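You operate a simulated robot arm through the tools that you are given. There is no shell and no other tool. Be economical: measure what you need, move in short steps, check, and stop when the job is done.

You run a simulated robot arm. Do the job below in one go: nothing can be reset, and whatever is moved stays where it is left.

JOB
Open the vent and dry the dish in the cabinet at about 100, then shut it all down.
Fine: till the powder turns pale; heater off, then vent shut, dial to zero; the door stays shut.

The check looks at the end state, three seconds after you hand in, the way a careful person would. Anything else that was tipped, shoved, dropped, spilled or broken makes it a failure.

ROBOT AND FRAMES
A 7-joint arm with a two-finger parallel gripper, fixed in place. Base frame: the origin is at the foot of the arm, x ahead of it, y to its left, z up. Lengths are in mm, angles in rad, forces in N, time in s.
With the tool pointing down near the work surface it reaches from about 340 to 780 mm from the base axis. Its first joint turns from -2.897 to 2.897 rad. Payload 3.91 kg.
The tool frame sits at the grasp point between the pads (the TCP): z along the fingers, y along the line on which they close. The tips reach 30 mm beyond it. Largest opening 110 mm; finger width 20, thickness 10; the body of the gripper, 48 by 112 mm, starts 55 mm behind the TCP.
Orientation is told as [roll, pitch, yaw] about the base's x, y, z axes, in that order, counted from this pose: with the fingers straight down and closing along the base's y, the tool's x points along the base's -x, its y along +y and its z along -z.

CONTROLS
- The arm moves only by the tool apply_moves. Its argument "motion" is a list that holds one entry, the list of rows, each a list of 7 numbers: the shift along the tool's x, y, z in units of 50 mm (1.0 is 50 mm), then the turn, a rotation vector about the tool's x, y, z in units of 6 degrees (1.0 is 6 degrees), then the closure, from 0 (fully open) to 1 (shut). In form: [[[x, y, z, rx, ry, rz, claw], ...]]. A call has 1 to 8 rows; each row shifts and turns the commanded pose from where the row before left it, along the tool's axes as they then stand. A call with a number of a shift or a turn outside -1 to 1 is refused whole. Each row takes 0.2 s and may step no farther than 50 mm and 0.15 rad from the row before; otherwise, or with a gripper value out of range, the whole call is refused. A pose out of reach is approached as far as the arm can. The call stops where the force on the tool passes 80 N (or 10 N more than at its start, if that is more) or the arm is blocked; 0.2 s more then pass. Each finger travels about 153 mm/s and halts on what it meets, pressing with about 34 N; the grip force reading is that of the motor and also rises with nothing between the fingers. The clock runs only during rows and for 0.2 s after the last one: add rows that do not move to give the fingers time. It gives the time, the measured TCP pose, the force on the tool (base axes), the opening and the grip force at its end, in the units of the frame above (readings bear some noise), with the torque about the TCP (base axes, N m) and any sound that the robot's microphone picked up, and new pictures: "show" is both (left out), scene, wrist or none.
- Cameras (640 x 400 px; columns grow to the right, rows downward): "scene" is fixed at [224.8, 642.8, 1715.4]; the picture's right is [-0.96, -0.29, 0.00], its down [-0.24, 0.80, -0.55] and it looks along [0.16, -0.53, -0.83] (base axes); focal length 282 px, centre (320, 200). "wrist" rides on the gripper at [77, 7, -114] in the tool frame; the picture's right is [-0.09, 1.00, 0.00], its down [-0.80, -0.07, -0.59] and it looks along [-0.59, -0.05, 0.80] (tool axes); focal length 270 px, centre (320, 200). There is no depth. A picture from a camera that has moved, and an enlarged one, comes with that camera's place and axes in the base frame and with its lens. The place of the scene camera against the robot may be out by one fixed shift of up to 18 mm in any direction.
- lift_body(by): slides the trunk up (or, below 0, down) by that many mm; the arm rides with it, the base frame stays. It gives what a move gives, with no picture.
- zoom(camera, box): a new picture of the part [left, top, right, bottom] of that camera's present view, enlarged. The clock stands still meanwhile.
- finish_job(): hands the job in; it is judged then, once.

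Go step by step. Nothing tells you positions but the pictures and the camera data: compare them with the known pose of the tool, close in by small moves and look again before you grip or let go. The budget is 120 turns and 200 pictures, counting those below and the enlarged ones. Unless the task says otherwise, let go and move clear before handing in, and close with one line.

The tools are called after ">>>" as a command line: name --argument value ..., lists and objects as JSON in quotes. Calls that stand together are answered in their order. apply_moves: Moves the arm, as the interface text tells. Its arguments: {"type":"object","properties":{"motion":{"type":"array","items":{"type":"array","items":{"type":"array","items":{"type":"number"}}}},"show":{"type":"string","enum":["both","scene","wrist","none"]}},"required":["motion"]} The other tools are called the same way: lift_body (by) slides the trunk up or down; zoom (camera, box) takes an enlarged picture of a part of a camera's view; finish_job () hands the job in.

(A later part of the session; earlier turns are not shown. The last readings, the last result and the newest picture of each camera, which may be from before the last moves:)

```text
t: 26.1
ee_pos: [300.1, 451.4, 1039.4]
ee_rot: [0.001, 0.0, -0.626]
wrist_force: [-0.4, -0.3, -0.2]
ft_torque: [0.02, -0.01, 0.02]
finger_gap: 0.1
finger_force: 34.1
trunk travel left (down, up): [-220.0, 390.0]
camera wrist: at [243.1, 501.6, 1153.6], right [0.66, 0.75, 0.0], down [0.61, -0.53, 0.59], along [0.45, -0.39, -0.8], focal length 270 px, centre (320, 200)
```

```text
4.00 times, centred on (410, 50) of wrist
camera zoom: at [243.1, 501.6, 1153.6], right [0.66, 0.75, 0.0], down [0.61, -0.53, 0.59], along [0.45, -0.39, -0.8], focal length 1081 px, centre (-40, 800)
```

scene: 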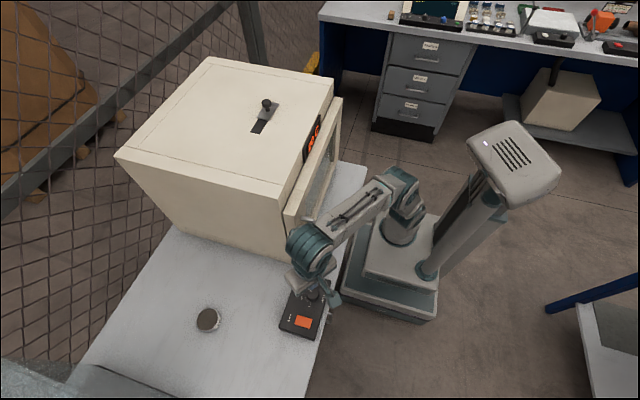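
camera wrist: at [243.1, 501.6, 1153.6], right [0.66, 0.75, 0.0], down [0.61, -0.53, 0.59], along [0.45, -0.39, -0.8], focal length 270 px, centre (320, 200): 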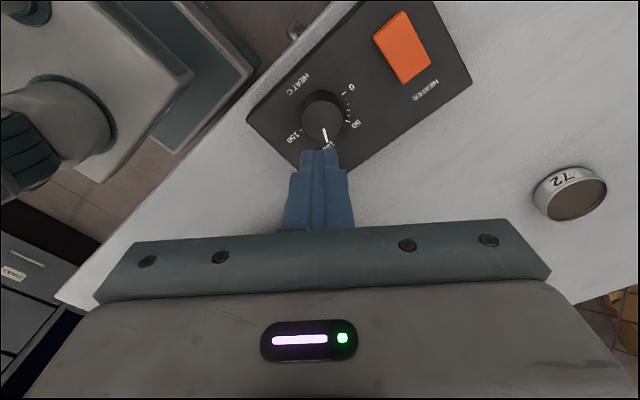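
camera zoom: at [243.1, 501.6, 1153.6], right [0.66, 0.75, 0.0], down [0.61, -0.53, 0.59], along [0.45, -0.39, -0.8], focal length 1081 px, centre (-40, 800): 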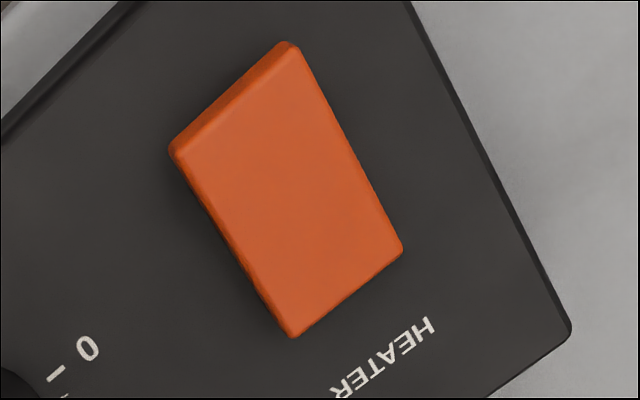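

The rocker spans x≈282–322 at y≈527. The −x end looks raised. I'll square the gripper back to yaw 0 with fingers closed, then move over that end.

>>> apply_moves --motion '[[[0, 0, 0, 0, 0, -1, 1], [0, 0, 0, 0, 0, -1, 1], [0, 0, 0, 0, 0, -1, 1], [0, 0, 0, 0, 0, -1, 1], [0, 0, 0, 0, 0, -1, 1], [0, 0, 0, 0, 0, -1, 1], [0.2, 0.75, 0.4, 0, 0, 0, 1], [0, 0.75, 0.4, 0, 0, 0, 1]]]' --show "wrist"

>>> zoom --camera "wrist" --box '[220, 90, 420, 215]'

```text
t: 27.9
ee_pos: [289.4, 527.4, 998.3]
ee_rot: [0.002, -0.001, -0.001]
wrist_force: [0.3, 0.0, 0.5]
ft_torque: [0.02, 0.02, -0.03]
finger_gap: 0.0
finger_force: 33.9
trunk travel left (down, up): [-220.0, 390.0]
camera wrist: at [212.5, 532.8, 1113.9], right [0.09, 1.0, 0.0], down [0.8, -0.07, 0.59], along [0.59, -0.05, -0.8], focal length 270 px, centre (320, 200)
```

wrist: 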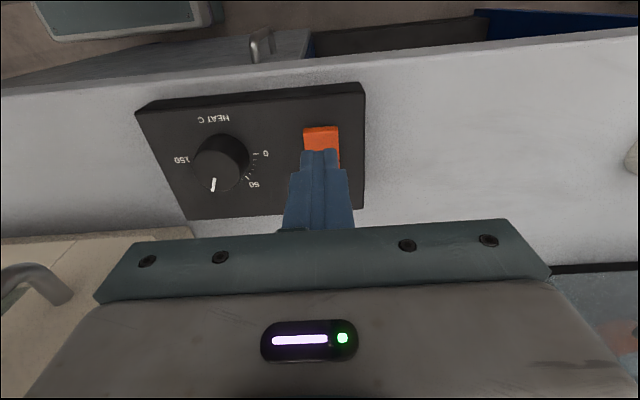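

```text
3.20 times, centred on (320, 152) of wrist
camera zoom: at [212.5, 532.8, 1113.9], right [0.09, 1.0, 0.0], down [0.8, -0.07, 0.59], along [0.59, -0.05, -0.8], focal length 865 px, centre (320, 352)
```

zoom: 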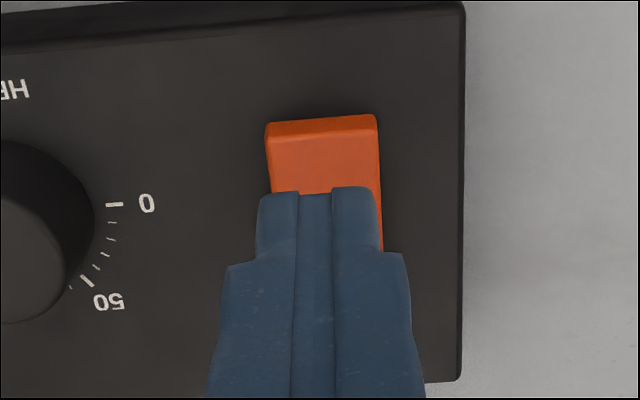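

The fingertips are over the −x end, so I'll press down in small steps.

>>> apply_moves --motion '[[[0.02, 0, 0.2, 0, 0, 0, 1], [0, 0, 0.16, 0, 0, 0, 1], [0, 0, 0.1, 0, 0, 0, 1], [0, 0, 0.1, 0, 0, 0, 1], [0, 0, 0, 0, 0, 0, 1]]]' --show "wrist"

```text
t: 29.1
ee_pos: [289.9, 527.7, 970.8]
ee_rot: [-0.001, 0.002, 0.0]
wrist_force: [-0.1, 0.7, 0.3]
ft_torque: [0.01, 0.02, 0.0]
finger_gap: 0.0
finger_force: 34.0
trunk travel left (down, up): [-220.0, 390.0]
camera wrist: at [213.5, 532.4, 1085.5], right [0.09, 1.0, 0.0], down [0.8, -0.07, 0.59], along [0.59, -0.05, -0.8], focal length 270 px, centre (320, 200)
```

wrist: 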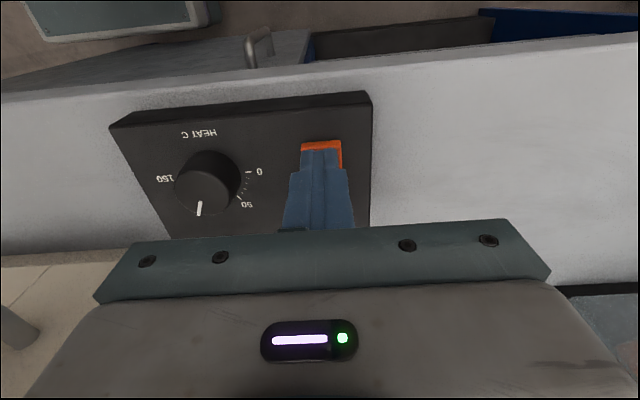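

>>> apply_moves --motion '[[[0, 0, 0.06, 0, 0, 0, 1], [0, 0, 0.06, 0, 0, 0, 1], [0, 0, 0, 0, 0, 0, 1]]]' --show "none"

```text
t: 29.9
ee_pos: [288.6, 527.0, 969.0]
ee_rot: [0.009, -0.005, 0.001]
wrist_force: [3.9, 14.9, 40.9]
ft_torque: [0.43, -0.59, 0.17]
finger_gap: 0.2
finger_force: 34.1
trunk travel left (down, up): [-220.0, 390.0]
heard: click
```

I heard a click. I'll rise and check the rocker and the display.

>>> apply_moves --motion '[[[0, 0, -0.5, 0, 0, 0, 1], [0, 0, -0.8, 0, 0, 0, 1], [0, 0, -0.2, 0, 0, 0, 1]]]' --show "both"

>>> zoom --camera "scene" --box '[282, 300, 330, 340]'

>>> zoom --camera "scene" --box '[295, 100, 345, 170]'

```text
t: 30.8
ee_pos: [290.5, 527.0, 1019.1]
ee_rot: [-0.001, 0.001, 0.0]
wrist_force: [-0.1, 0.8, -0.8]
ft_torque: [-0.01, 0.02, -0.02]
finger_gap: 0.1
finger_force: 34.1
out of reach, approached as far as the arm can: row 2, 3
trunk travel left (down, up): [-220.0, 390.0]
camera wrist: at [213.6, 532.6, 1133.3], right [0.09, 1.0, 0.0], down [0.8, -0.07, 0.59], along [0.59, -0.05, -0.8], focal length 270 px, centre (320, 200)
```

scene: 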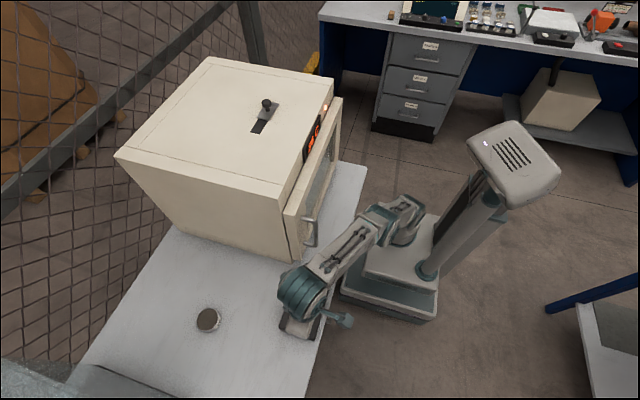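
wrist: 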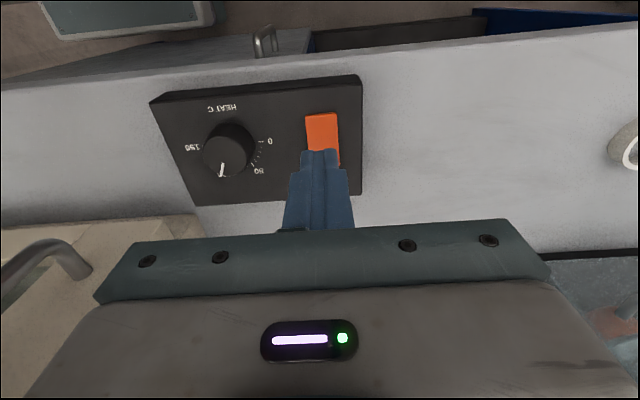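

```text
10.00 times, centred on (306, 320) of scene
camera zoom: at [224.8, 642.8, 1715.4], right [-0.96, -0.29, 0.0], down [-0.24, 0.8, -0.55], along [0.16, -0.53, -0.83], focal length 2816 px, centre (460, -1000)
```

zoom: 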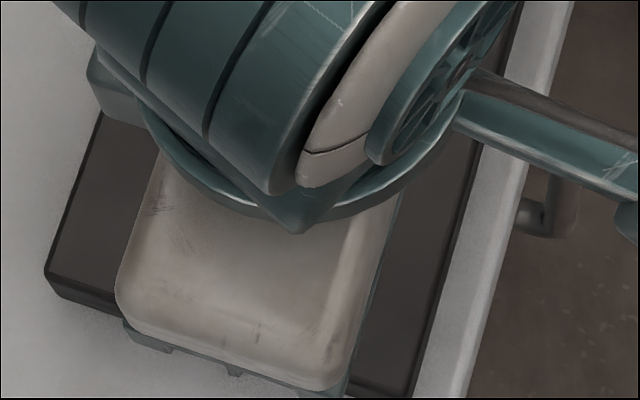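

```text
5.71 times, centred on (320, 135) of scene
camera zoom: at [224.8, 642.8, 1715.4], right [-0.96, -0.29, 0.0], down [-0.24, 0.8, -0.55], along [0.16, -0.53, -0.83], focal length 1609 px, centre (320, 571)
```

zoom: 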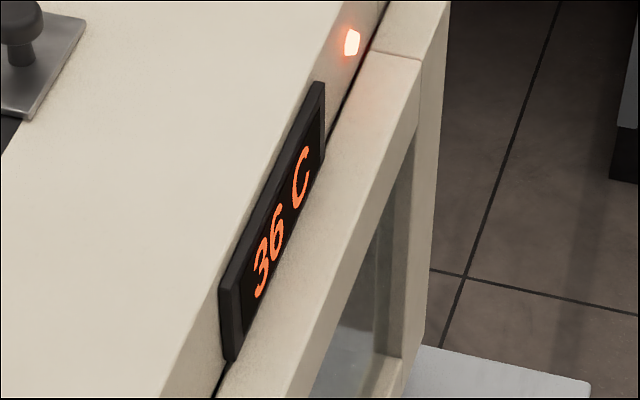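

The heater is on (lamp lit, 36 °C and rising). Next I'll raise the trunk and bring the wrist camera in front of the door window to watch the powder.

>>> lift_body --by 170

>>> apply_moves --motion '[[[0.6, -0.5, 0, 0, 0, 0, 1], [0.6, -0.5, 0, 0, 0, 0, 1], [0.3, -0.8, 0, 0, 0, 0, 1], [0, -0.8, 0, 0, -1, 0, 1], [0, -0.7, 0, 0, -1, 0, 1], [0, 0, 0, 0, -1, 0, 1], [0, 0, 0, 0, -1, 0, 1], [0, 0, 0, 0, -1, 0, 1]]]'

```text
t: 32.7
ee_pos: [289.5, 526.8, 1189.4]
ee_rot: [-0.001, 0.0, 0.0]
wrist_force: [0.0, 0.0, 0.2]
ft_torque: [0.03, 0.0, 0.01]
finger_gap: 0.2
finger_force: 33.8
trunk travel left (down, up): [-390.0, 220.0]
```

```text
t: 34.5
ee_pos: [216.4, 361.9, 1188.4]
ee_rot: [0.001, -0.525, 0.002]
wrist_force: [-0.4, -0.7, -0.1]
ft_torque: [0.01, -0.02, -0.03]
finger_gap: 0.3
finger_force: 33.9
trunk travel left (down, up): [-390.0, 220.0]
camera wrist: at [91.5, 367.3, 1249.3], right [0.08, 1.0, 0.04], down [0.39, -0.07, 0.92], along [0.92, -0.05, -0.4], focal length 270 px, centre (320, 200)
```

scene: 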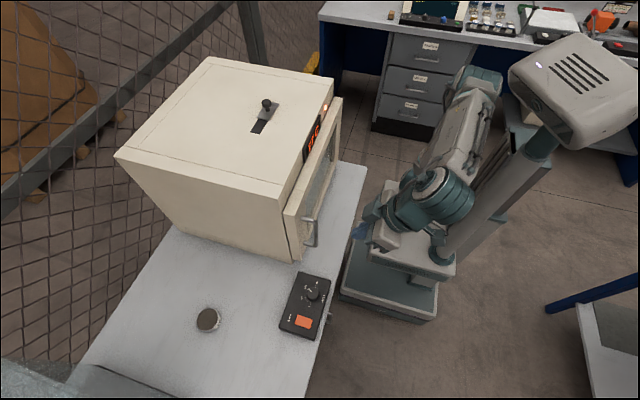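
wrist: 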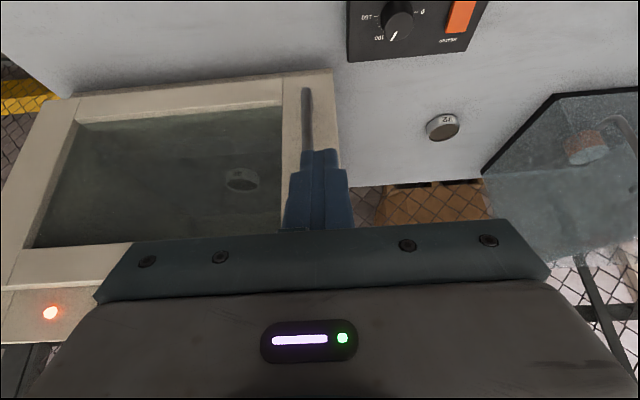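

I can see the dish through the window. Zooming on it, the display and the heater rocker.

>>> zoom --camera "wrist" --box '[202, 155, 282, 205]'

>>> zoom --camera "scene" --box '[295, 100, 345, 150]'

>>> zoom --camera "scene" --box '[276, 270, 340, 340]'

```text
8.00 times, centred on (242, 180) of wrist
camera zoom: at [91.5, 367.3, 1249.3], right [0.08, 1.0, 0.04], down [0.39, -0.07, 0.92], along [0.92, -0.05, -0.4], focal length 2162 px, centre (944, 360)
```

zoom: 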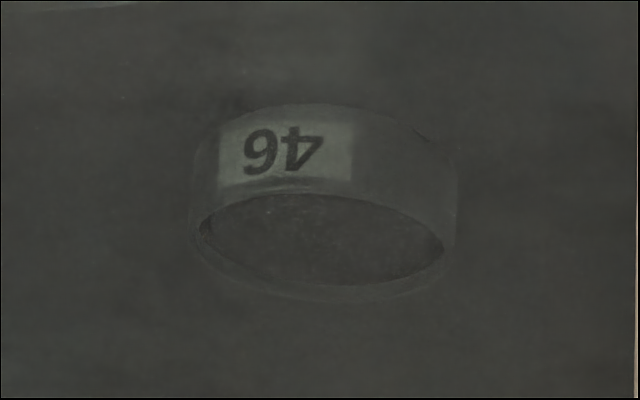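

```text
8.00 times, centred on (320, 125) of scene
camera zoom: at [224.8, 642.8, 1715.4], right [-0.96, -0.29, 0.0], down [-0.24, 0.8, -0.55], along [0.16, -0.53, -0.83], focal length 2253 px, centre (320, 800)
```

zoom: 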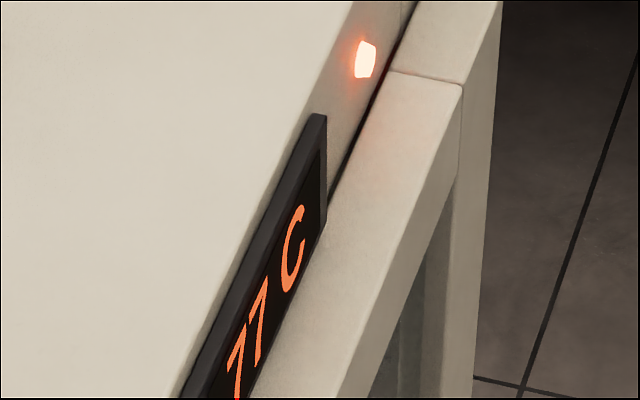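

```text
5.71 times, centred on (308, 305) of scene
camera zoom: at [224.8, 642.8, 1715.4], right [-0.96, -0.29, 0.0], down [-0.24, 0.8, -0.55], along [0.16, -0.53, -0.83], focal length 1609 px, centre (389, -400)
```

zoom: 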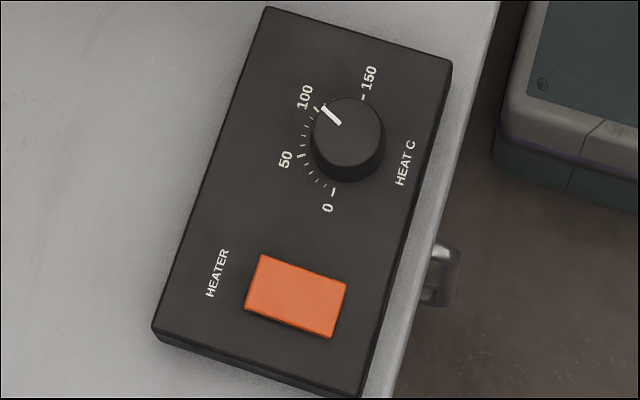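

The powder is still dark, the cabinet is at 77 °C and the dial points at 100. I'll wait and watch from here.

>>> apply_moves --motion '[[[0, 0, 0, 0, 0, 0, 1], [0, 0, 0, 0, 0, 0, 1], [0, 0, 0, 0, 0, 0, 1], [0, 0, 0, 0, 0, 0, 1], [0, 0, 0, 0, 0, 0, 1], [0, 0, 0, 0, 0, 0, 1], [0, 0, 0, 0, 0, 0, 1], [0, 0, 0, 0, 0, 0, 1]]]' --show "none"

>>> zoom --camera "wrist" --box '[202, 155, 282, 205]'

>>> zoom --camera "scene" --box '[295, 100, 345, 150]'

```text
t: 36.3
ee_pos: [214.6, 360.9, 1188.4]
ee_rot: [-0.001, -0.525, 0.0]
wrist_force: [0.4, 0.4, 0.3]
ft_torque: [-0.03, 0.0, 0.0]
finger_gap: 0.0
finger_force: 34.3
trunk travel left (down, up): [-390.0, 220.0]
```

```text
8.00 times, centred on (242, 180) of wrist
camera zoom: at [91.6, 367.5, 1249.5], right [0.08, 1.0, 0.04], down [0.4, -0.07, 0.92], along [0.92, -0.05, -0.4], focal length 2162 px, centre (944, 360)
```

zoom: 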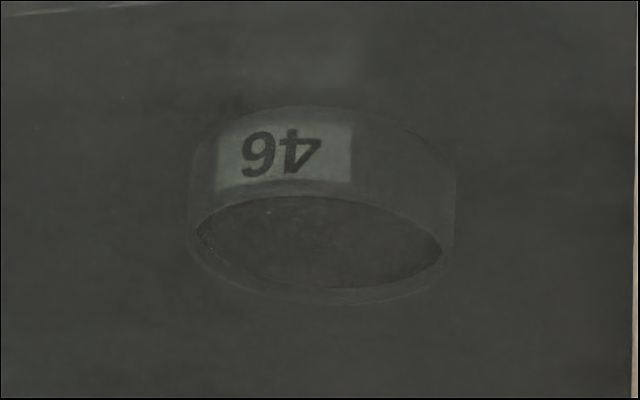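

```text
8.00 times, centred on (320, 125) of scene
camera zoom: at [224.8, 642.8, 1715.4], right [-0.96, -0.29, 0.0], down [-0.24, 0.8, -0.55], along [0.16, -0.53, -0.83], focal length 2253 px, centre (320, 800)
```

zoom: 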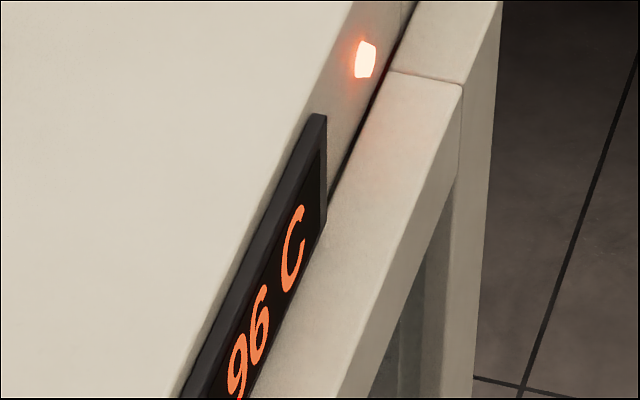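

It's at 96 °C and the powder is still darkish. I'll keep waiting.

>>> apply_moves --motion '[[[0, 0, 0, 0, 0, 0, 1], [0, 0, 0, 0, 0, 0, 1], [0, 0, 0, 0, 0, 0, 1], [0, 0, 0, 0, 0, 0, 1], [0, 0, 0, 0, 0, 0, 1], [0, 0, 0, 0, 0, 0, 1], [0, 0, 0, 0, 0, 0, 1], [0, 0, 0, 0, 0, 0, 1]]]' --show "none"

>>> zoom --camera "wrist" --box '[202, 155, 282, 205]'

>>> zoom --camera "scene" --box '[295, 100, 345, 150]'

```text
t: 38.1
ee_pos: [215.2, 362.5, 1188.4]
ee_rot: [-0.001, -0.524, 0.0]
wrist_force: [0.6, -0.1, 0.3]
ft_torque: [0.07, -0.03, 0.0]
finger_gap: 0.0
finger_force: 33.6
trunk travel left (down, up): [-390.0, 220.0]
```

```text
8.00 times, centred on (242, 180) of wrist
camera zoom: at [91.6, 367.5, 1249.5], right [0.08, 1.0, 0.04], down [0.4, -0.07, 0.92], along [0.92, -0.05, -0.4], focal length 2162 px, centre (944, 360)
```

zoom: 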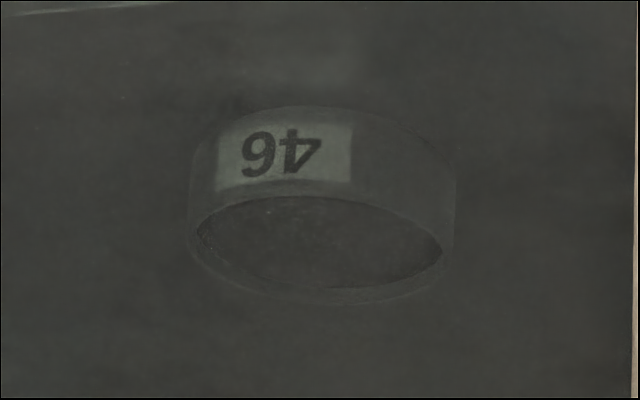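

```text
8.00 times, centred on (320, 125) of scene
camera zoom: at [224.8, 642.8, 1715.4], right [-0.96, -0.29, 0.0], down [-0.24, 0.8, -0.55], along [0.16, -0.53, -0.83], focal length 2253 px, centre (320, 800)
```

zoom: 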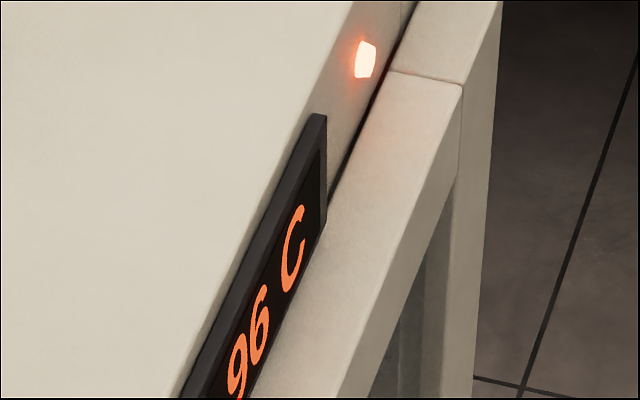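

It is steady at 96 °C, which is about 100. I'll wait longer.

>>> apply_moves --motion '[[[0, 0, 0, 0, 0, 0, 1], [0, 0, 0, 0, 0, 0, 1], [0, 0, 0, 0, 0, 0, 1], [0, 0, 0, 0, 0, 0, 1], [0, 0, 0, 0, 0, 0, 1], [0, 0, 0, 0, 0, 0, 1], [0, 0, 0, 0, 0, 0, 1], [0, 0, 0, 0, 0, 0, 1]]]' --show "none"

>>> apply_moves --motion '[[[0, 0, 0, 0, 0, 0, 1], [0, 0, 0, 0, 0, 0, 1], [0, 0, 0, 0, 0, 0, 1], [0, 0, 0, 0, 0, 0, 1], [0, 0, 0, 0, 0, 0, 1], [0, 0, 0, 0, 0, 0, 1], [0, 0, 0, 0, 0, 0, 1], [0, 0, 0, 0, 0, 0, 1]]]' --show "none"

>>> zoom --camera "wrist" --box '[202, 155, 282, 205]'

```text
t: 39.9
ee_pos: [214.5, 362.0, 1187.8]
ee_rot: [0.001, -0.523, 0.001]
wrist_force: [0.4, 0.7, 0.2]
ft_torque: [-0.01, 0.01, 0.01]
finger_gap: 0.2
finger_force: 33.8
trunk travel left (down, up): [-390.0, 220.0]
```

```text
t: 41.7
ee_pos: [215.7, 361.9, 1188.4]
ee_rot: [0.0, -0.525, 0.001]
wrist_force: [-0.4, -0.2, 0.4]
ft_torque: [-0.01, -0.01, 0.03]
finger_gap: 0.2
finger_force: 34.0
trunk travel left (down, up): [-390.0, 220.0]
```

```text
8.00 times, centred on (242, 180) of wrist
camera zoom: at [91.6, 367.5, 1249.5], right [0.08, 1.0, 0.04], down [0.4, -0.07, 0.92], along [0.92, -0.05, -0.4], focal length 2162 px, centre (944, 360)
```

zoom: 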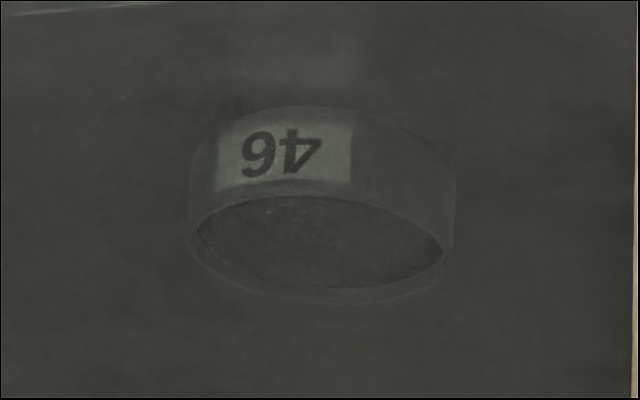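

No clear change yet. I'll wait through a longer batch with a check in the middle.

>>> apply_moves --motion '[[[0, 0, 0, 0, 0, 0, 1], [0, 0, 0, 0, 0, 0, 1], [0, 0, 0, 0, 0, 0, 1], [0, 0, 0, 0, 0, 0, 1], [0, 0, 0, 0, 0, 0, 1], [0, 0, 0, 0, 0, 0, 1], [0, 0, 0, 0, 0, 0, 1], [0, 0, 0, 0, 0, 0, 1]]]' --show "none"

>>> apply_moves --motion '[[[0, 0, 0, 0, 0, 0, 1], [0, 0, 0, 0, 0, 0, 1], [0, 0, 0, 0, 0, 0, 1], [0, 0, 0, 0, 0, 0, 1], [0, 0, 0, 0, 0, 0, 1], [0, 0, 0, 0, 0, 0, 1], [0, 0, 0, 0, 0, 0, 1], [0, 0, 0, 0, 0, 0, 1]]]' --show "none"

>>> apply_moves --motion '[[[0, 0, 0, 0, 0, 0, 1], [0, 0, 0, 0, 0, 0, 1], [0, 0, 0, 0, 0, 0, 1], [0, 0, 0, 0, 0, 0, 1], [0, 0, 0, 0, 0, 0, 1], [0, 0, 0, 0, 0, 0, 1], [0, 0, 0, 0, 0, 0, 1], [0, 0, 0, 0, 0, 0, 1]]]' --show "none"

>>> zoom --camera "wrist" --box '[202, 155, 282, 205]'

>>> zoom --camera "scene" --box '[295, 100, 345, 150]'

```text
t: 43.5
ee_pos: [214.9, 361.7, 1188.4]
ee_rot: [-0.001, -0.523, 0.0]
wrist_force: [0.0, 0.6, 0.1]
ft_torque: [0.0, 0.02, -0.02]
finger_gap: 0.0
finger_force: 33.7
trunk travel left (down, up): [-390.0, 220.0]
```

```text
t: 45.3
ee_pos: [215.0, 361.1, 1188.5]
ee_rot: [-0.002, -0.523, 0.0]
wrist_force: [-0.4, -0.6, 0.0]
ft_torque: [0.01, -0.02, 0.02]
finger_gap: 0.0
finger_force: 33.6
trunk travel left (down, up): [-390.0, 220.0]
```

```text
t: 47.1
ee_pos: [214.5, 362.5, 1188.4]
ee_rot: [0.001, -0.523, -0.001]
wrist_force: [0.0, 0.2, -0.2]
ft_torque: [-0.02, 0.0, 0.01]
finger_gap: 0.0
finger_force: 34.0
trunk travel left (down, up): [-390.0, 220.0]
```

```text
8.00 times, centred on (242, 180) of wrist
camera zoom: at [91.6, 367.5, 1249.5], right [0.08, 1.0, 0.04], down [0.4, -0.07, 0.92], along [0.92, -0.05, -0.4], focal length 2162 px, centre (944, 360)
```

zoom: 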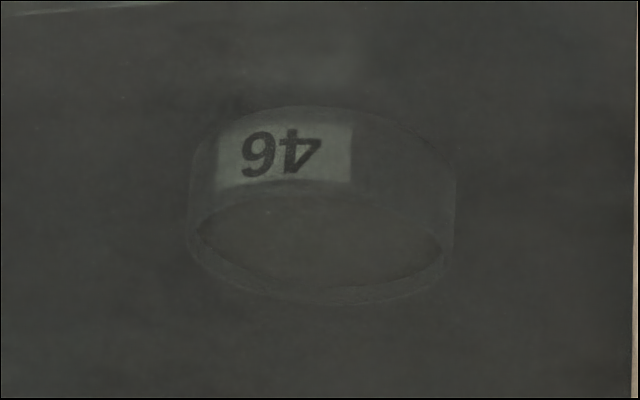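

```text
8.00 times, centred on (320, 125) of scene
camera zoom: at [224.8, 642.8, 1715.4], right [-0.96, -0.29, 0.0], down [-0.24, 0.8, -0.55], along [0.16, -0.53, -0.83], focal length 2253 px, centre (320, 800)
```

zoom: 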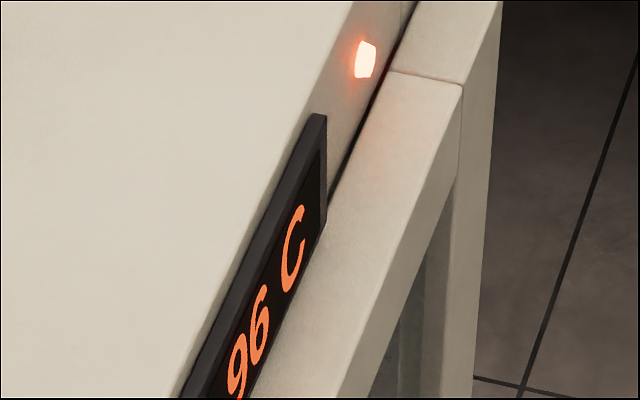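

The powder has begun to lighten. I'll wait further.

>>> apply_moves --motion '[[[0, 0, 0, 0, 0, 0, 1], [0, 0, 0, 0, 0, 0, 1], [0, 0, 0, 0, 0, 0, 1], [0, 0, 0, 0, 0, 0, 1], [0, 0, 0, 0, 0, 0, 1], [0, 0, 0, 0, 0, 0, 1], [0, 0, 0, 0, 0, 0, 1], [0, 0, 0, 0, 0, 0, 1]]]' --show "none"

>>> apply_moves --motion '[[[0, 0, 0, 0, 0, 0, 1], [0, 0, 0, 0, 0, 0, 1], [0, 0, 0, 0, 0, 0, 1], [0, 0, 0, 0, 0, 0, 1], [0, 0, 0, 0, 0, 0, 1], [0, 0, 0, 0, 0, 0, 1], [0, 0, 0, 0, 0, 0, 1], [0, 0, 0, 0, 0, 0, 1]]]' --show "none"

>>> zoom --camera "wrist" --box '[202, 155, 282, 205]'

```text
t: 48.9
ee_pos: [214.2, 362.4, 1188.9]
ee_rot: [-0.001, -0.523, 0.0]
wrist_force: [0.2, 0.6, 0.3]
ft_torque: [-0.01, -0.02, -0.01]
finger_gap: 0.1
finger_force: 34.2
trunk travel left (down, up): [-390.0, 220.0]
```

```text
t: 50.7
ee_pos: [215.2, 361.5, 1189.1]
ee_rot: [0.001, -0.523, 0.001]
wrist_force: [-0.1, 0.8, -0.3]
ft_torque: [0.01, -0.01, -0.01]
finger_gap: 0.0
finger_force: 33.8
trunk travel left (down, up): [-390.0, 220.0]
```

```text
8.00 times, centred on (242, 180) of wrist
camera zoom: at [91.6, 367.5, 1249.5], right [0.08, 1.0, 0.04], down [0.4, -0.07, 0.92], along [0.92, -0.05, -0.4], focal length 2162 px, centre (944, 360)
```

zoom: 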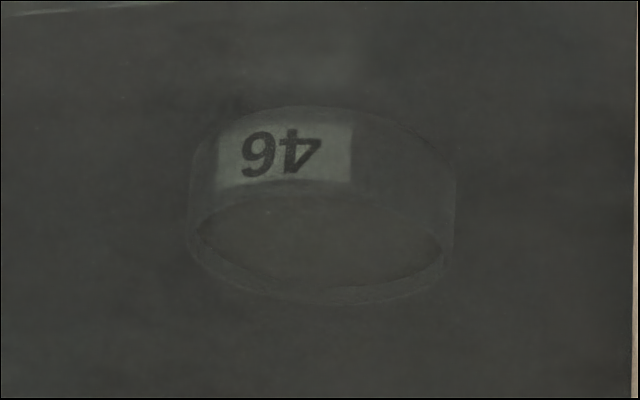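

It is lightening gradually, so I'll continue.

>>> apply_moves --motion '[[[0, 0, 0, 0, 0, 0, 1], [0, 0, 0, 0, 0, 0, 1], [0, 0, 0, 0, 0, 0, 1], [0, 0, 0, 0, 0, 0, 1], [0, 0, 0, 0, 0, 0, 1], [0, 0, 0, 0, 0, 0, 1], [0, 0, 0, 0, 0, 0, 1], [0, 0, 0, 0, 0, 0, 1]]]' --show "none"

>>> apply_moves --motion '[[[0, 0, 0, 0, 0, 0, 1], [0, 0, 0, 0, 0, 0, 1], [0, 0, 0, 0, 0, 0, 1], [0, 0, 0, 0, 0, 0, 1], [0, 0, 0, 0, 0, 0, 1], [0, 0, 0, 0, 0, 0, 1], [0, 0, 0, 0, 0, 0, 1], [0, 0, 0, 0, 0, 0, 1]]]' --show "none"

>>> zoom --camera "wrist" --box '[202, 155, 282, 205]'

>>> apply_moves --motion '[[[0, 0, 0, 0, 0, 0, 1], [0, 0, 0, 0, 0, 0, 1], [0, 0, 0, 0, 0, 0, 1], [0, 0, 0, 0, 0, 0, 1], [0, 0, 0, 0, 0, 0, 1], [0, 0, 0, 0, 0, 0, 1], [0, 0, 0, 0, 0, 0, 1], [0, 0, 0, 0, 0, 0, 1]]]' --show "none"

>>> zoom --camera "wrist" --box '[202, 155, 282, 205]'

```text
t: 52.5
ee_pos: [216.2, 361.3, 1188.2]
ee_rot: [0.001, -0.523, -0.001]
wrist_force: [-0.7, -0.6, 0.7]
ft_torque: [0.0, 0.01, 0.01]
finger_gap: 0.2
finger_force: 34.1
trunk travel left (down, up): [-390.0, 220.0]
```

```text
t: 54.3
ee_pos: [215.5, 362.2, 1189.9]
ee_rot: [0.0, -0.525, 0.002]
wrist_force: [-0.3, -0.2, 0.5]
ft_torque: [-0.01, -0.02, 0.0]
finger_gap: 0.0
finger_force: 34.0
trunk travel left (down, up): [-390.0, 220.0]
```

```text
8.00 times, centred on (242, 180) of wrist
camera zoom: at [91.6, 367.5, 1249.5], right [0.08, 1.0, 0.04], down [0.4, -0.07, 0.92], along [0.92, -0.05, -0.4], focal length 2162 px, centre (944, 360)
```

zoom: 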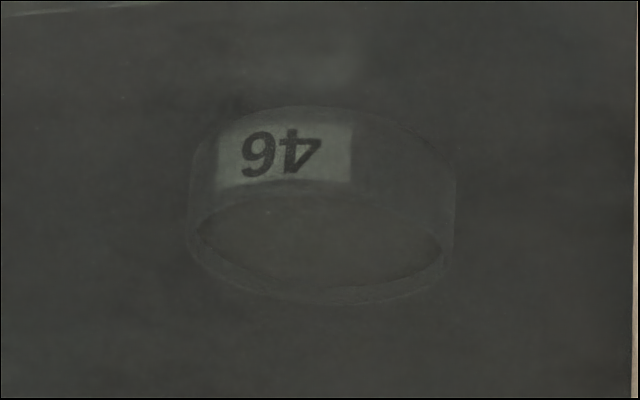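

```text
t: 56.1
ee_pos: [213.9, 361.6, 1187.3]
ee_rot: [-0.001, -0.523, 0.0]
wrist_force: [0.4, -0.7, -0.4]
ft_torque: [0.03, 0.0, 0.0]
finger_gap: 0.0
finger_force: 34.1
trunk travel left (down, up): [-390.0, 220.0]
```

```text
8.00 times, centred on (242, 180) of wrist
camera zoom: at [91.6, 367.5, 1249.5], right [0.08, 1.0, 0.04], down [0.4, -0.07, 0.92], along [0.92, -0.05, -0.4], focal length 2162 px, centre (944, 360)
```

zoom: 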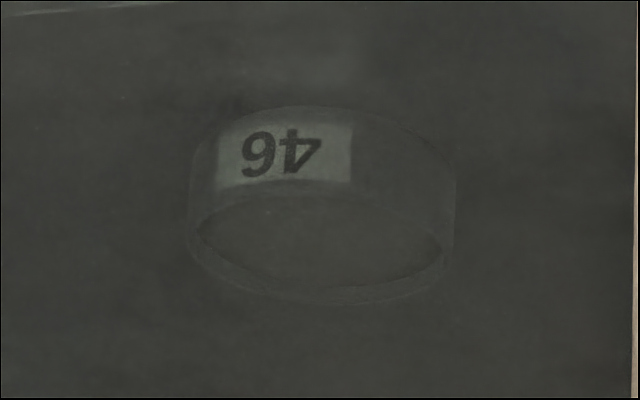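

Still mid-toned compared with the white label, so I'll keep waiting.

>>> apply_moves --motion '[[[0, 0, 0, 0, 0, 0, 1], [0, 0, 0, 0, 0, 0, 1], [0, 0, 0, 0, 0, 0, 1], [0, 0, 0, 0, 0, 0, 1], [0, 0, 0, 0, 0, 0, 1], [0, 0, 0, 0, 0, 0, 1], [0, 0, 0, 0, 0, 0, 1], [0, 0, 0, 0, 0, 0, 1]]]' --show "none"

>>> apply_moves --motion '[[[0, 0, 0, 0, 0, 0, 1], [0, 0, 0, 0, 0, 0, 1], [0, 0, 0, 0, 0, 0, 1], [0, 0, 0, 0, 0, 0, 1], [0, 0, 0, 0, 0, 0, 1], [0, 0, 0, 0, 0, 0, 1], [0, 0, 0, 0, 0, 0, 1], [0, 0, 0, 0, 0, 0, 1]]]' --show "none"

>>> apply_moves --motion '[[[0, 0, 0, 0, 0, 0, 1], [0, 0, 0, 0, 0, 0, 1], [0, 0, 0, 0, 0, 0, 1], [0, 0, 0, 0, 0, 0, 1], [0, 0, 0, 0, 0, 0, 1], [0, 0, 0, 0, 0, 0, 1], [0, 0, 0, 0, 0, 0, 1], [0, 0, 0, 0, 0, 0, 1]]]' --show "none"

>>> zoom --camera "wrist" --box '[222, 165, 262, 195]'

```text
t: 57.9
ee_pos: [215.1, 362.3, 1189.6]
ee_rot: [0.0, -0.523, 0.001]
wrist_force: [0.7, 0.4, -0.2]
ft_torque: [0.04, -0.02, -0.01]
finger_gap: 0.0
finger_force: 33.8
trunk travel left (down, up): [-390.0, 220.0]
```

```text
t: 59.7
ee_pos: [215.9, 363.0, 1189.2]
ee_rot: [0.001, -0.524, 0.0]
wrist_force: [0.4, -0.2, -0.2]
ft_torque: [0.03, 0.02, 0.01]
finger_gap: 0.0
finger_force: 34.3
trunk travel left (down, up): [-390.0, 220.0]
```

```text
t: 61.5
ee_pos: [214.8, 363.4, 1188.9]
ee_rot: [0.001, -0.523, 0.0]
wrist_force: [0.5, -1.1, -0.2]
ft_torque: [-0.01, 0.01, -0.01]
finger_gap: 0.0
finger_force: 33.7
trunk travel left (down, up): [-390.0, 220.0]
```

```text
13.33 times, centred on (242, 180) of wrist
camera zoom: at [91.6, 367.5, 1249.5], right [0.08, 1.0, 0.04], down [0.4, -0.07, 0.92], along [0.92, -0.05, -0.4], focal length 3604 px, centre (1360, 467)
```

zoom: 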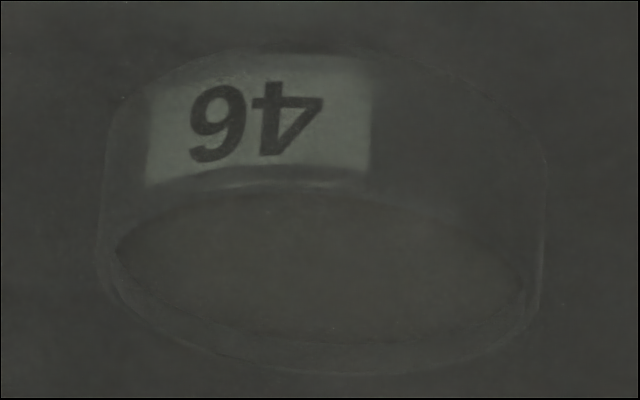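

I'll use the waiting time to bring the camera closer to the window for a clearer view.

>>> apply_moves --motion '[[[-0.46, -0.51, 0.267, 0, 0, 0, 1], [-0.46, -0.51, 0.267, 0, 0, 0, 1], [-0.46, -0.51, 0.267, 0, 0, 0, 1], [0, 0, 0, 0, 0, 0, 1]]]' --show "wrist"

```text
t: 62.5
ee_pos: [295.8, 284.6, 1188.8]
ee_rot: [0.0, -0.524, 0.0]
wrist_force: [-0.1, -0.6, 0.8]
ft_torque: [-0.01, -0.02, 0.01]
finger_gap: 0.0
finger_force: 33.5
trunk travel left (down, up): [-390.0, 220.0]
camera wrist: at [172.2, 289.5, 1249.4], right [0.08, 1.0, 0.04], down [0.4, -0.07, 0.92], along [0.92, -0.05, -0.4], focal length 270 px, centre (320, 200)
```

wrist: 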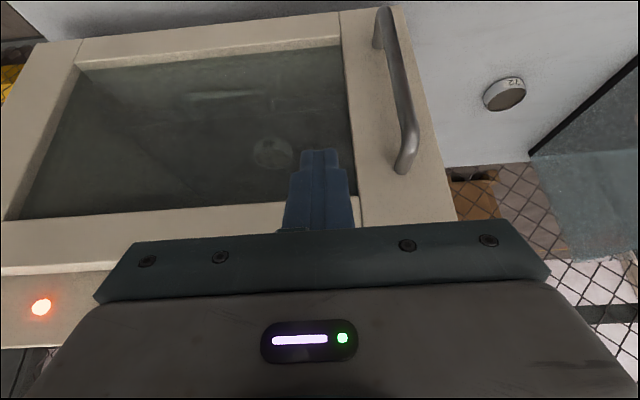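

>>> zoom --camera "wrist" --box '[242, 130, 302, 175]'

```text
8.89 times, centred on (272, 152) of wrist
camera zoom: at [172.2, 289.5, 1249.4], right [0.08, 1.0, 0.04], down [0.4, -0.07, 0.92], along [0.92, -0.05, -0.4], focal length 2402 px, centre (747, 622)
```

zoom: 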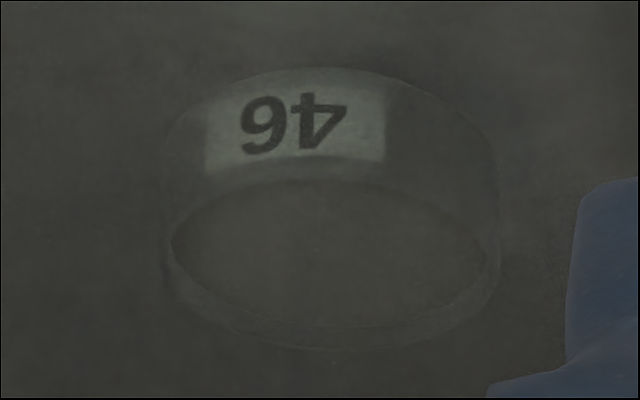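

Here the powder still isn't label-pale. I'll wait and compare from this vantage.

>>> apply_moves --motion '[[[0, 0, 0, 0, 0, 0, 1], [0, 0, 0, 0, 0, 0, 1], [0, 0, 0, 0, 0, 0, 1], [0, 0, 0, 0, 0, 0, 1], [0, 0, 0, 0, 0, 0, 1], [0, 0, 0, 0, 0, 0, 1], [0, 0, 0, 0, 0, 0, 1], [0, 0, 0, 0, 0, 0, 1]]]' --show "none"

>>> apply_moves --motion '[[[0, 0, 0, 0, 0, 0, 1], [0, 0, 0, 0, 0, 0, 1], [0, 0, 0, 0, 0, 0, 1], [0, 0, 0, 0, 0, 0, 1], [0, 0, 0, 0, 0, 0, 1], [0, 0, 0, 0, 0, 0, 1], [0, 0, 0, 0, 0, 0, 1], [0, 0, 0, 0, 0, 0, 1]]]' --show "none"

>>> apply_moves --motion '[[[0, 0, 0, 0, 0, 0, 1], [0, 0, 0, 0, 0, 0, 1], [0, 0, 0, 0, 0, 0, 1], [0, 0, 0, 0, 0, 0, 1], [0, 0, 0, 0, 0, 0, 1], [0, 0, 0, 0, 0, 0, 1], [0, 0, 0, 0, 0, 0, 1], [0, 0, 0, 0, 0, 0, 1]]]' --show "none"

>>> zoom --camera "wrist" --box '[242, 130, 302, 175]'

```text
t: 64.3
ee_pos: [295.2, 283.4, 1188.5]
ee_rot: [0.0, -0.523, -0.001]
wrist_force: [0.5, 0.8, 0.3]
ft_torque: [0.02, 0.0, -0.04]
finger_gap: 0.0
finger_force: 34.1
trunk travel left (down, up): [-390.0, 220.0]
```

```text
t: 66.1
ee_pos: [295.6, 284.8, 1187.7]
ee_rot: [0.0, -0.523, -0.001]
wrist_force: [-0.2, 0.1, -0.6]
ft_torque: [0.02, 0.02, -0.03]
finger_gap: 0.3
finger_force: 34.3
trunk travel left (down, up): [-390.0, 220.0]
```

```text
t: 67.9
ee_pos: [295.9, 284.5, 1188.9]
ee_rot: [0.001, -0.524, 0.001]
wrist_force: [0.4, -0.1, 0.1]
ft_torque: [0.02, -0.01, -0.02]
finger_gap: 0.0
finger_force: 34.6
trunk travel left (down, up): [-390.0, 220.0]
```

```text
8.89 times, centred on (272, 152) of wrist
camera zoom: at [172.1, 289.9, 1249.3], right [0.08, 1.0, 0.04], down [0.4, -0.07, 0.92], along [0.92, -0.05, -0.4], focal length 2402 px, centre (747, 622)
```

zoom: 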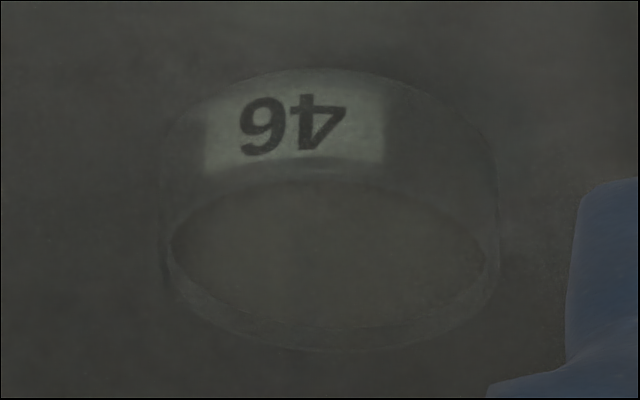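

It has become slightly lighter again. I'll continue waiting.

>>> apply_moves --motion '[[[0, 0, 0, 0, 0, 0, 1], [0, 0, 0, 0, 0, 0, 1], [0, 0, 0, 0, 0, 0, 1], [0, 0, 0, 0, 0, 0, 1], [0, 0, 0, 0, 0, 0, 1], [0, 0, 0, 0, 0, 0, 1], [0, 0, 0, 0, 0, 0, 1], [0, 0, 0, 0, 0, 0, 1]]]' --show "none"

>>> apply_moves --motion '[[[0, 0, 0, 0, 0, 0, 1], [0, 0, 0, 0, 0, 0, 1], [0, 0, 0, 0, 0, 0, 1], [0, 0, 0, 0, 0, 0, 1], [0, 0, 0, 0, 0, 0, 1], [0, 0, 0, 0, 0, 0, 1], [0, 0, 0, 0, 0, 0, 1], [0, 0, 0, 0, 0, 0, 1]]]' --show "none"

>>> apply_moves --motion '[[[0, 0, 0, 0, 0, 0, 1], [0, 0, 0, 0, 0, 0, 1], [0, 0, 0, 0, 0, 0, 1], [0, 0, 0, 0, 0, 0, 1], [0, 0, 0, 0, 0, 0, 1], [0, 0, 0, 0, 0, 0, 1], [0, 0, 0, 0, 0, 0, 1], [0, 0, 0, 0, 0, 0, 1]]]' --show "none"

>>> apply_moves --motion '[[[0, 0, 0, 0, 0, 0, 1], [0, 0, 0, 0, 0, 0, 1], [0, 0, 0, 0, 0, 0, 1], [0, 0, 0, 0, 0, 0, 1], [0, 0, 0, 0, 0, 0, 1], [0, 0, 0, 0, 0, 0, 1], [0, 0, 0, 0, 0, 0, 1], [0, 0, 0, 0, 0, 0, 1]]]' --show "none"

>>> zoom --camera "wrist" --box '[242, 130, 302, 175]'

>>> zoom --camera "scene" --box '[295, 100, 345, 150]'

```text
t: 69.7
ee_pos: [294.4, 283.6, 1188.1]
ee_rot: [0.0, -0.524, 0.0]
wrist_force: [-0.5, 0.1, 0.1]
ft_torque: [0.0, 0.0, -0.01]
finger_gap: 0.0
finger_force: 33.8
trunk travel left (down, up): [-390.0, 220.0]
```

```text
t: 71.5
ee_pos: [296.3, 284.6, 1188.7]
ee_rot: [0.001, -0.523, -0.001]
wrist_force: [0.2, -0.8, -0.3]
ft_torque: [0.04, -0.01, -0.01]
finger_gap: 0.0
finger_force: 33.3
trunk travel left (down, up): [-390.0, 220.0]
```

```text
t: 73.3
ee_pos: [295.2, 284.5, 1189.2]
ee_rot: [0.0, -0.524, -0.001]
wrist_force: [-0.1, -0.6, 0.4]
ft_torque: [0.04, -0.03, 0.02]
finger_gap: 0.1
finger_force: 34.0
trunk travel left (down, up): [-390.0, 220.0]
```

```text
t: 75.1
ee_pos: [295.7, 283.6, 1188.3]
ee_rot: [0.0, -0.524, 0.0]
wrist_force: [-0.1, -0.2, -0.1]
ft_torque: [0.01, -0.05, 0.0]
finger_gap: 0.0
finger_force: 34.5
trunk travel left (down, up): [-390.0, 220.0]
```

```text
8.89 times, centred on (272, 152) of wrist
camera zoom: at [172.1, 289.9, 1249.3], right [0.08, 1.0, 0.04], down [0.4, -0.07, 0.92], along [0.92, -0.05, -0.4], focal length 2402 px, centre (747, 622)
```

zoom: 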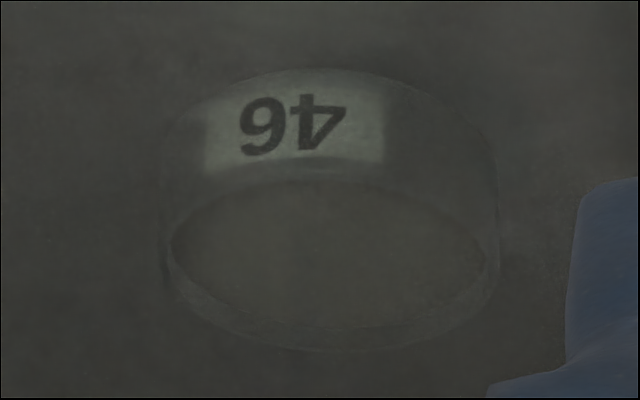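

```text
8.00 times, centred on (320, 125) of scene
camera zoom: at [224.8, 642.8, 1715.4], right [-0.96, -0.29, 0.0], down [-0.24, 0.8, -0.55], along [0.16, -0.53, -0.83], focal length 2253 px, centre (320, 800)
```

zoom: 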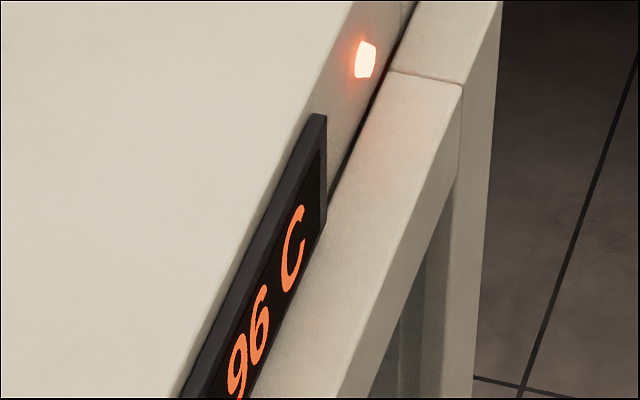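

The change per interval is small, so I'll wait through a longer stretch and compare with a tight zoom on the powder.

>>> zoom --camera "wrist" --box '[256, 136, 292, 163]'

>>> apply_moves --motion '[[[0, 0, 0, 0, 0, 0, 1], [0, 0, 0, 0, 0, 0, 1], [0, 0, 0, 0, 0, 0, 1], [0, 0, 0, 0, 0, 0, 1], [0, 0, 0, 0, 0, 0, 1], [0, 0, 0, 0, 0, 0, 1], [0, 0, 0, 0, 0, 0, 1], [0, 0, 0, 0, 0, 0, 1]]]' --show "none"

>>> apply_moves --motion '[[[0, 0, 0, 0, 0, 0, 1], [0, 0, 0, 0, 0, 0, 1], [0, 0, 0, 0, 0, 0, 1], [0, 0, 0, 0, 0, 0, 1], [0, 0, 0, 0, 0, 0, 1], [0, 0, 0, 0, 0, 0, 1], [0, 0, 0, 0, 0, 0, 1], [0, 0, 0, 0, 0, 0, 1]]]' --show "none"

>>> apply_moves --motion '[[[0, 0, 0, 0, 0, 0, 1], [0, 0, 0, 0, 0, 0, 1], [0, 0, 0, 0, 0, 0, 1], [0, 0, 0, 0, 0, 0, 1], [0, 0, 0, 0, 0, 0, 1], [0, 0, 0, 0, 0, 0, 1], [0, 0, 0, 0, 0, 0, 1], [0, 0, 0, 0, 0, 0, 1]]]' --show "none"

>>> apply_moves --motion '[[[0, 0, 0, 0, 0, 0, 1], [0, 0, 0, 0, 0, 0, 1], [0, 0, 0, 0, 0, 0, 1], [0, 0, 0, 0, 0, 0, 1], [0, 0, 0, 0, 0, 0, 1], [0, 0, 0, 0, 0, 0, 1], [0, 0, 0, 0, 0, 0, 1], [0, 0, 0, 0, 0, 0, 1]]]' --show "none"

>>> zoom --camera "wrist" --box '[256, 136, 292, 163]'

```text
14.81 times, centred on (274, 150) of wrist
camera zoom: at [172.1, 289.9, 1249.3], right [0.08, 1.0, 0.04], down [0.4, -0.07, 0.92], along [0.92, -0.05, -0.4], focal length 4004 px, centre (1002, 948)
```

zoom: 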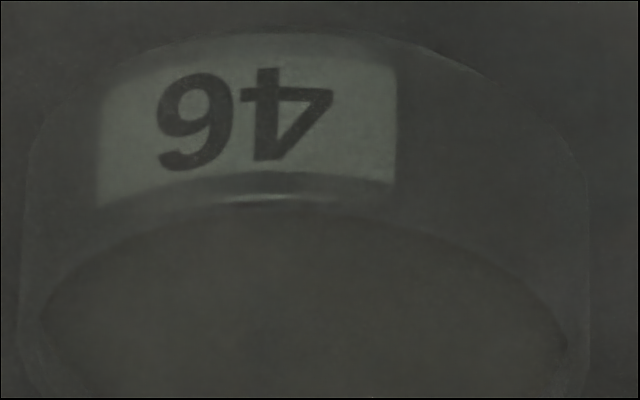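

```text
t: 76.9
ee_pos: [295.5, 284.6, 1188.5]
ee_rot: [-0.001, -0.523, -0.001]
wrist_force: [-0.2, 0.2, 0.9]
ft_torque: [0.0, -0.03, 0.04]
finger_gap: 0.2
finger_force: 34.0
trunk travel left (down, up): [-390.0, 220.0]
```

```text
t: 78.7
ee_pos: [294.5, 284.3, 1187.4]
ee_rot: [0.0, -0.524, 0.0]
wrist_force: [-0.1, 0.3, 0.3]
ft_torque: [-0.03, 0.01, 0.01]
finger_gap: 0.0
finger_force: 33.8
trunk travel left (down, up): [-390.0, 220.0]
```

```text
t: 80.5
ee_pos: [294.5, 285.0, 1189.3]
ee_rot: [-0.001, -0.525, 0.001]
wrist_force: [-0.5, 0.4, 0.4]
ft_torque: [0.01, 0.0, 0.0]
finger_gap: 0.1
finger_force: 34.3
trunk travel left (down, up): [-390.0, 220.0]
```

```text
t: 82.3
ee_pos: [295.5, 285.5, 1188.3]
ee_rot: [0.001, -0.523, 0.001]
wrist_force: [0.0, -0.2, -0.2]
ft_torque: [0.0, 0.0, -0.03]
finger_gap: 0.1
finger_force: 34.0
trunk travel left (down, up): [-390.0, 220.0]
```

```text
14.81 times, centred on (274, 150) of wrist
camera zoom: at [172.1, 289.9, 1249.3], right [0.08, 1.0, 0.04], down [0.4, -0.07, 0.92], along [0.92, -0.05, -0.4], focal length 4004 px, centre (1002, 948)
```

zoom: 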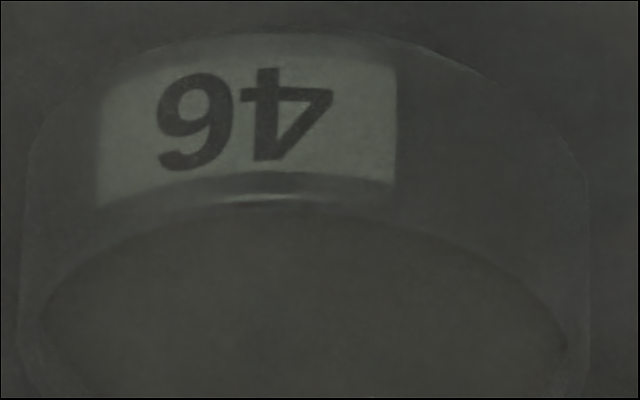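

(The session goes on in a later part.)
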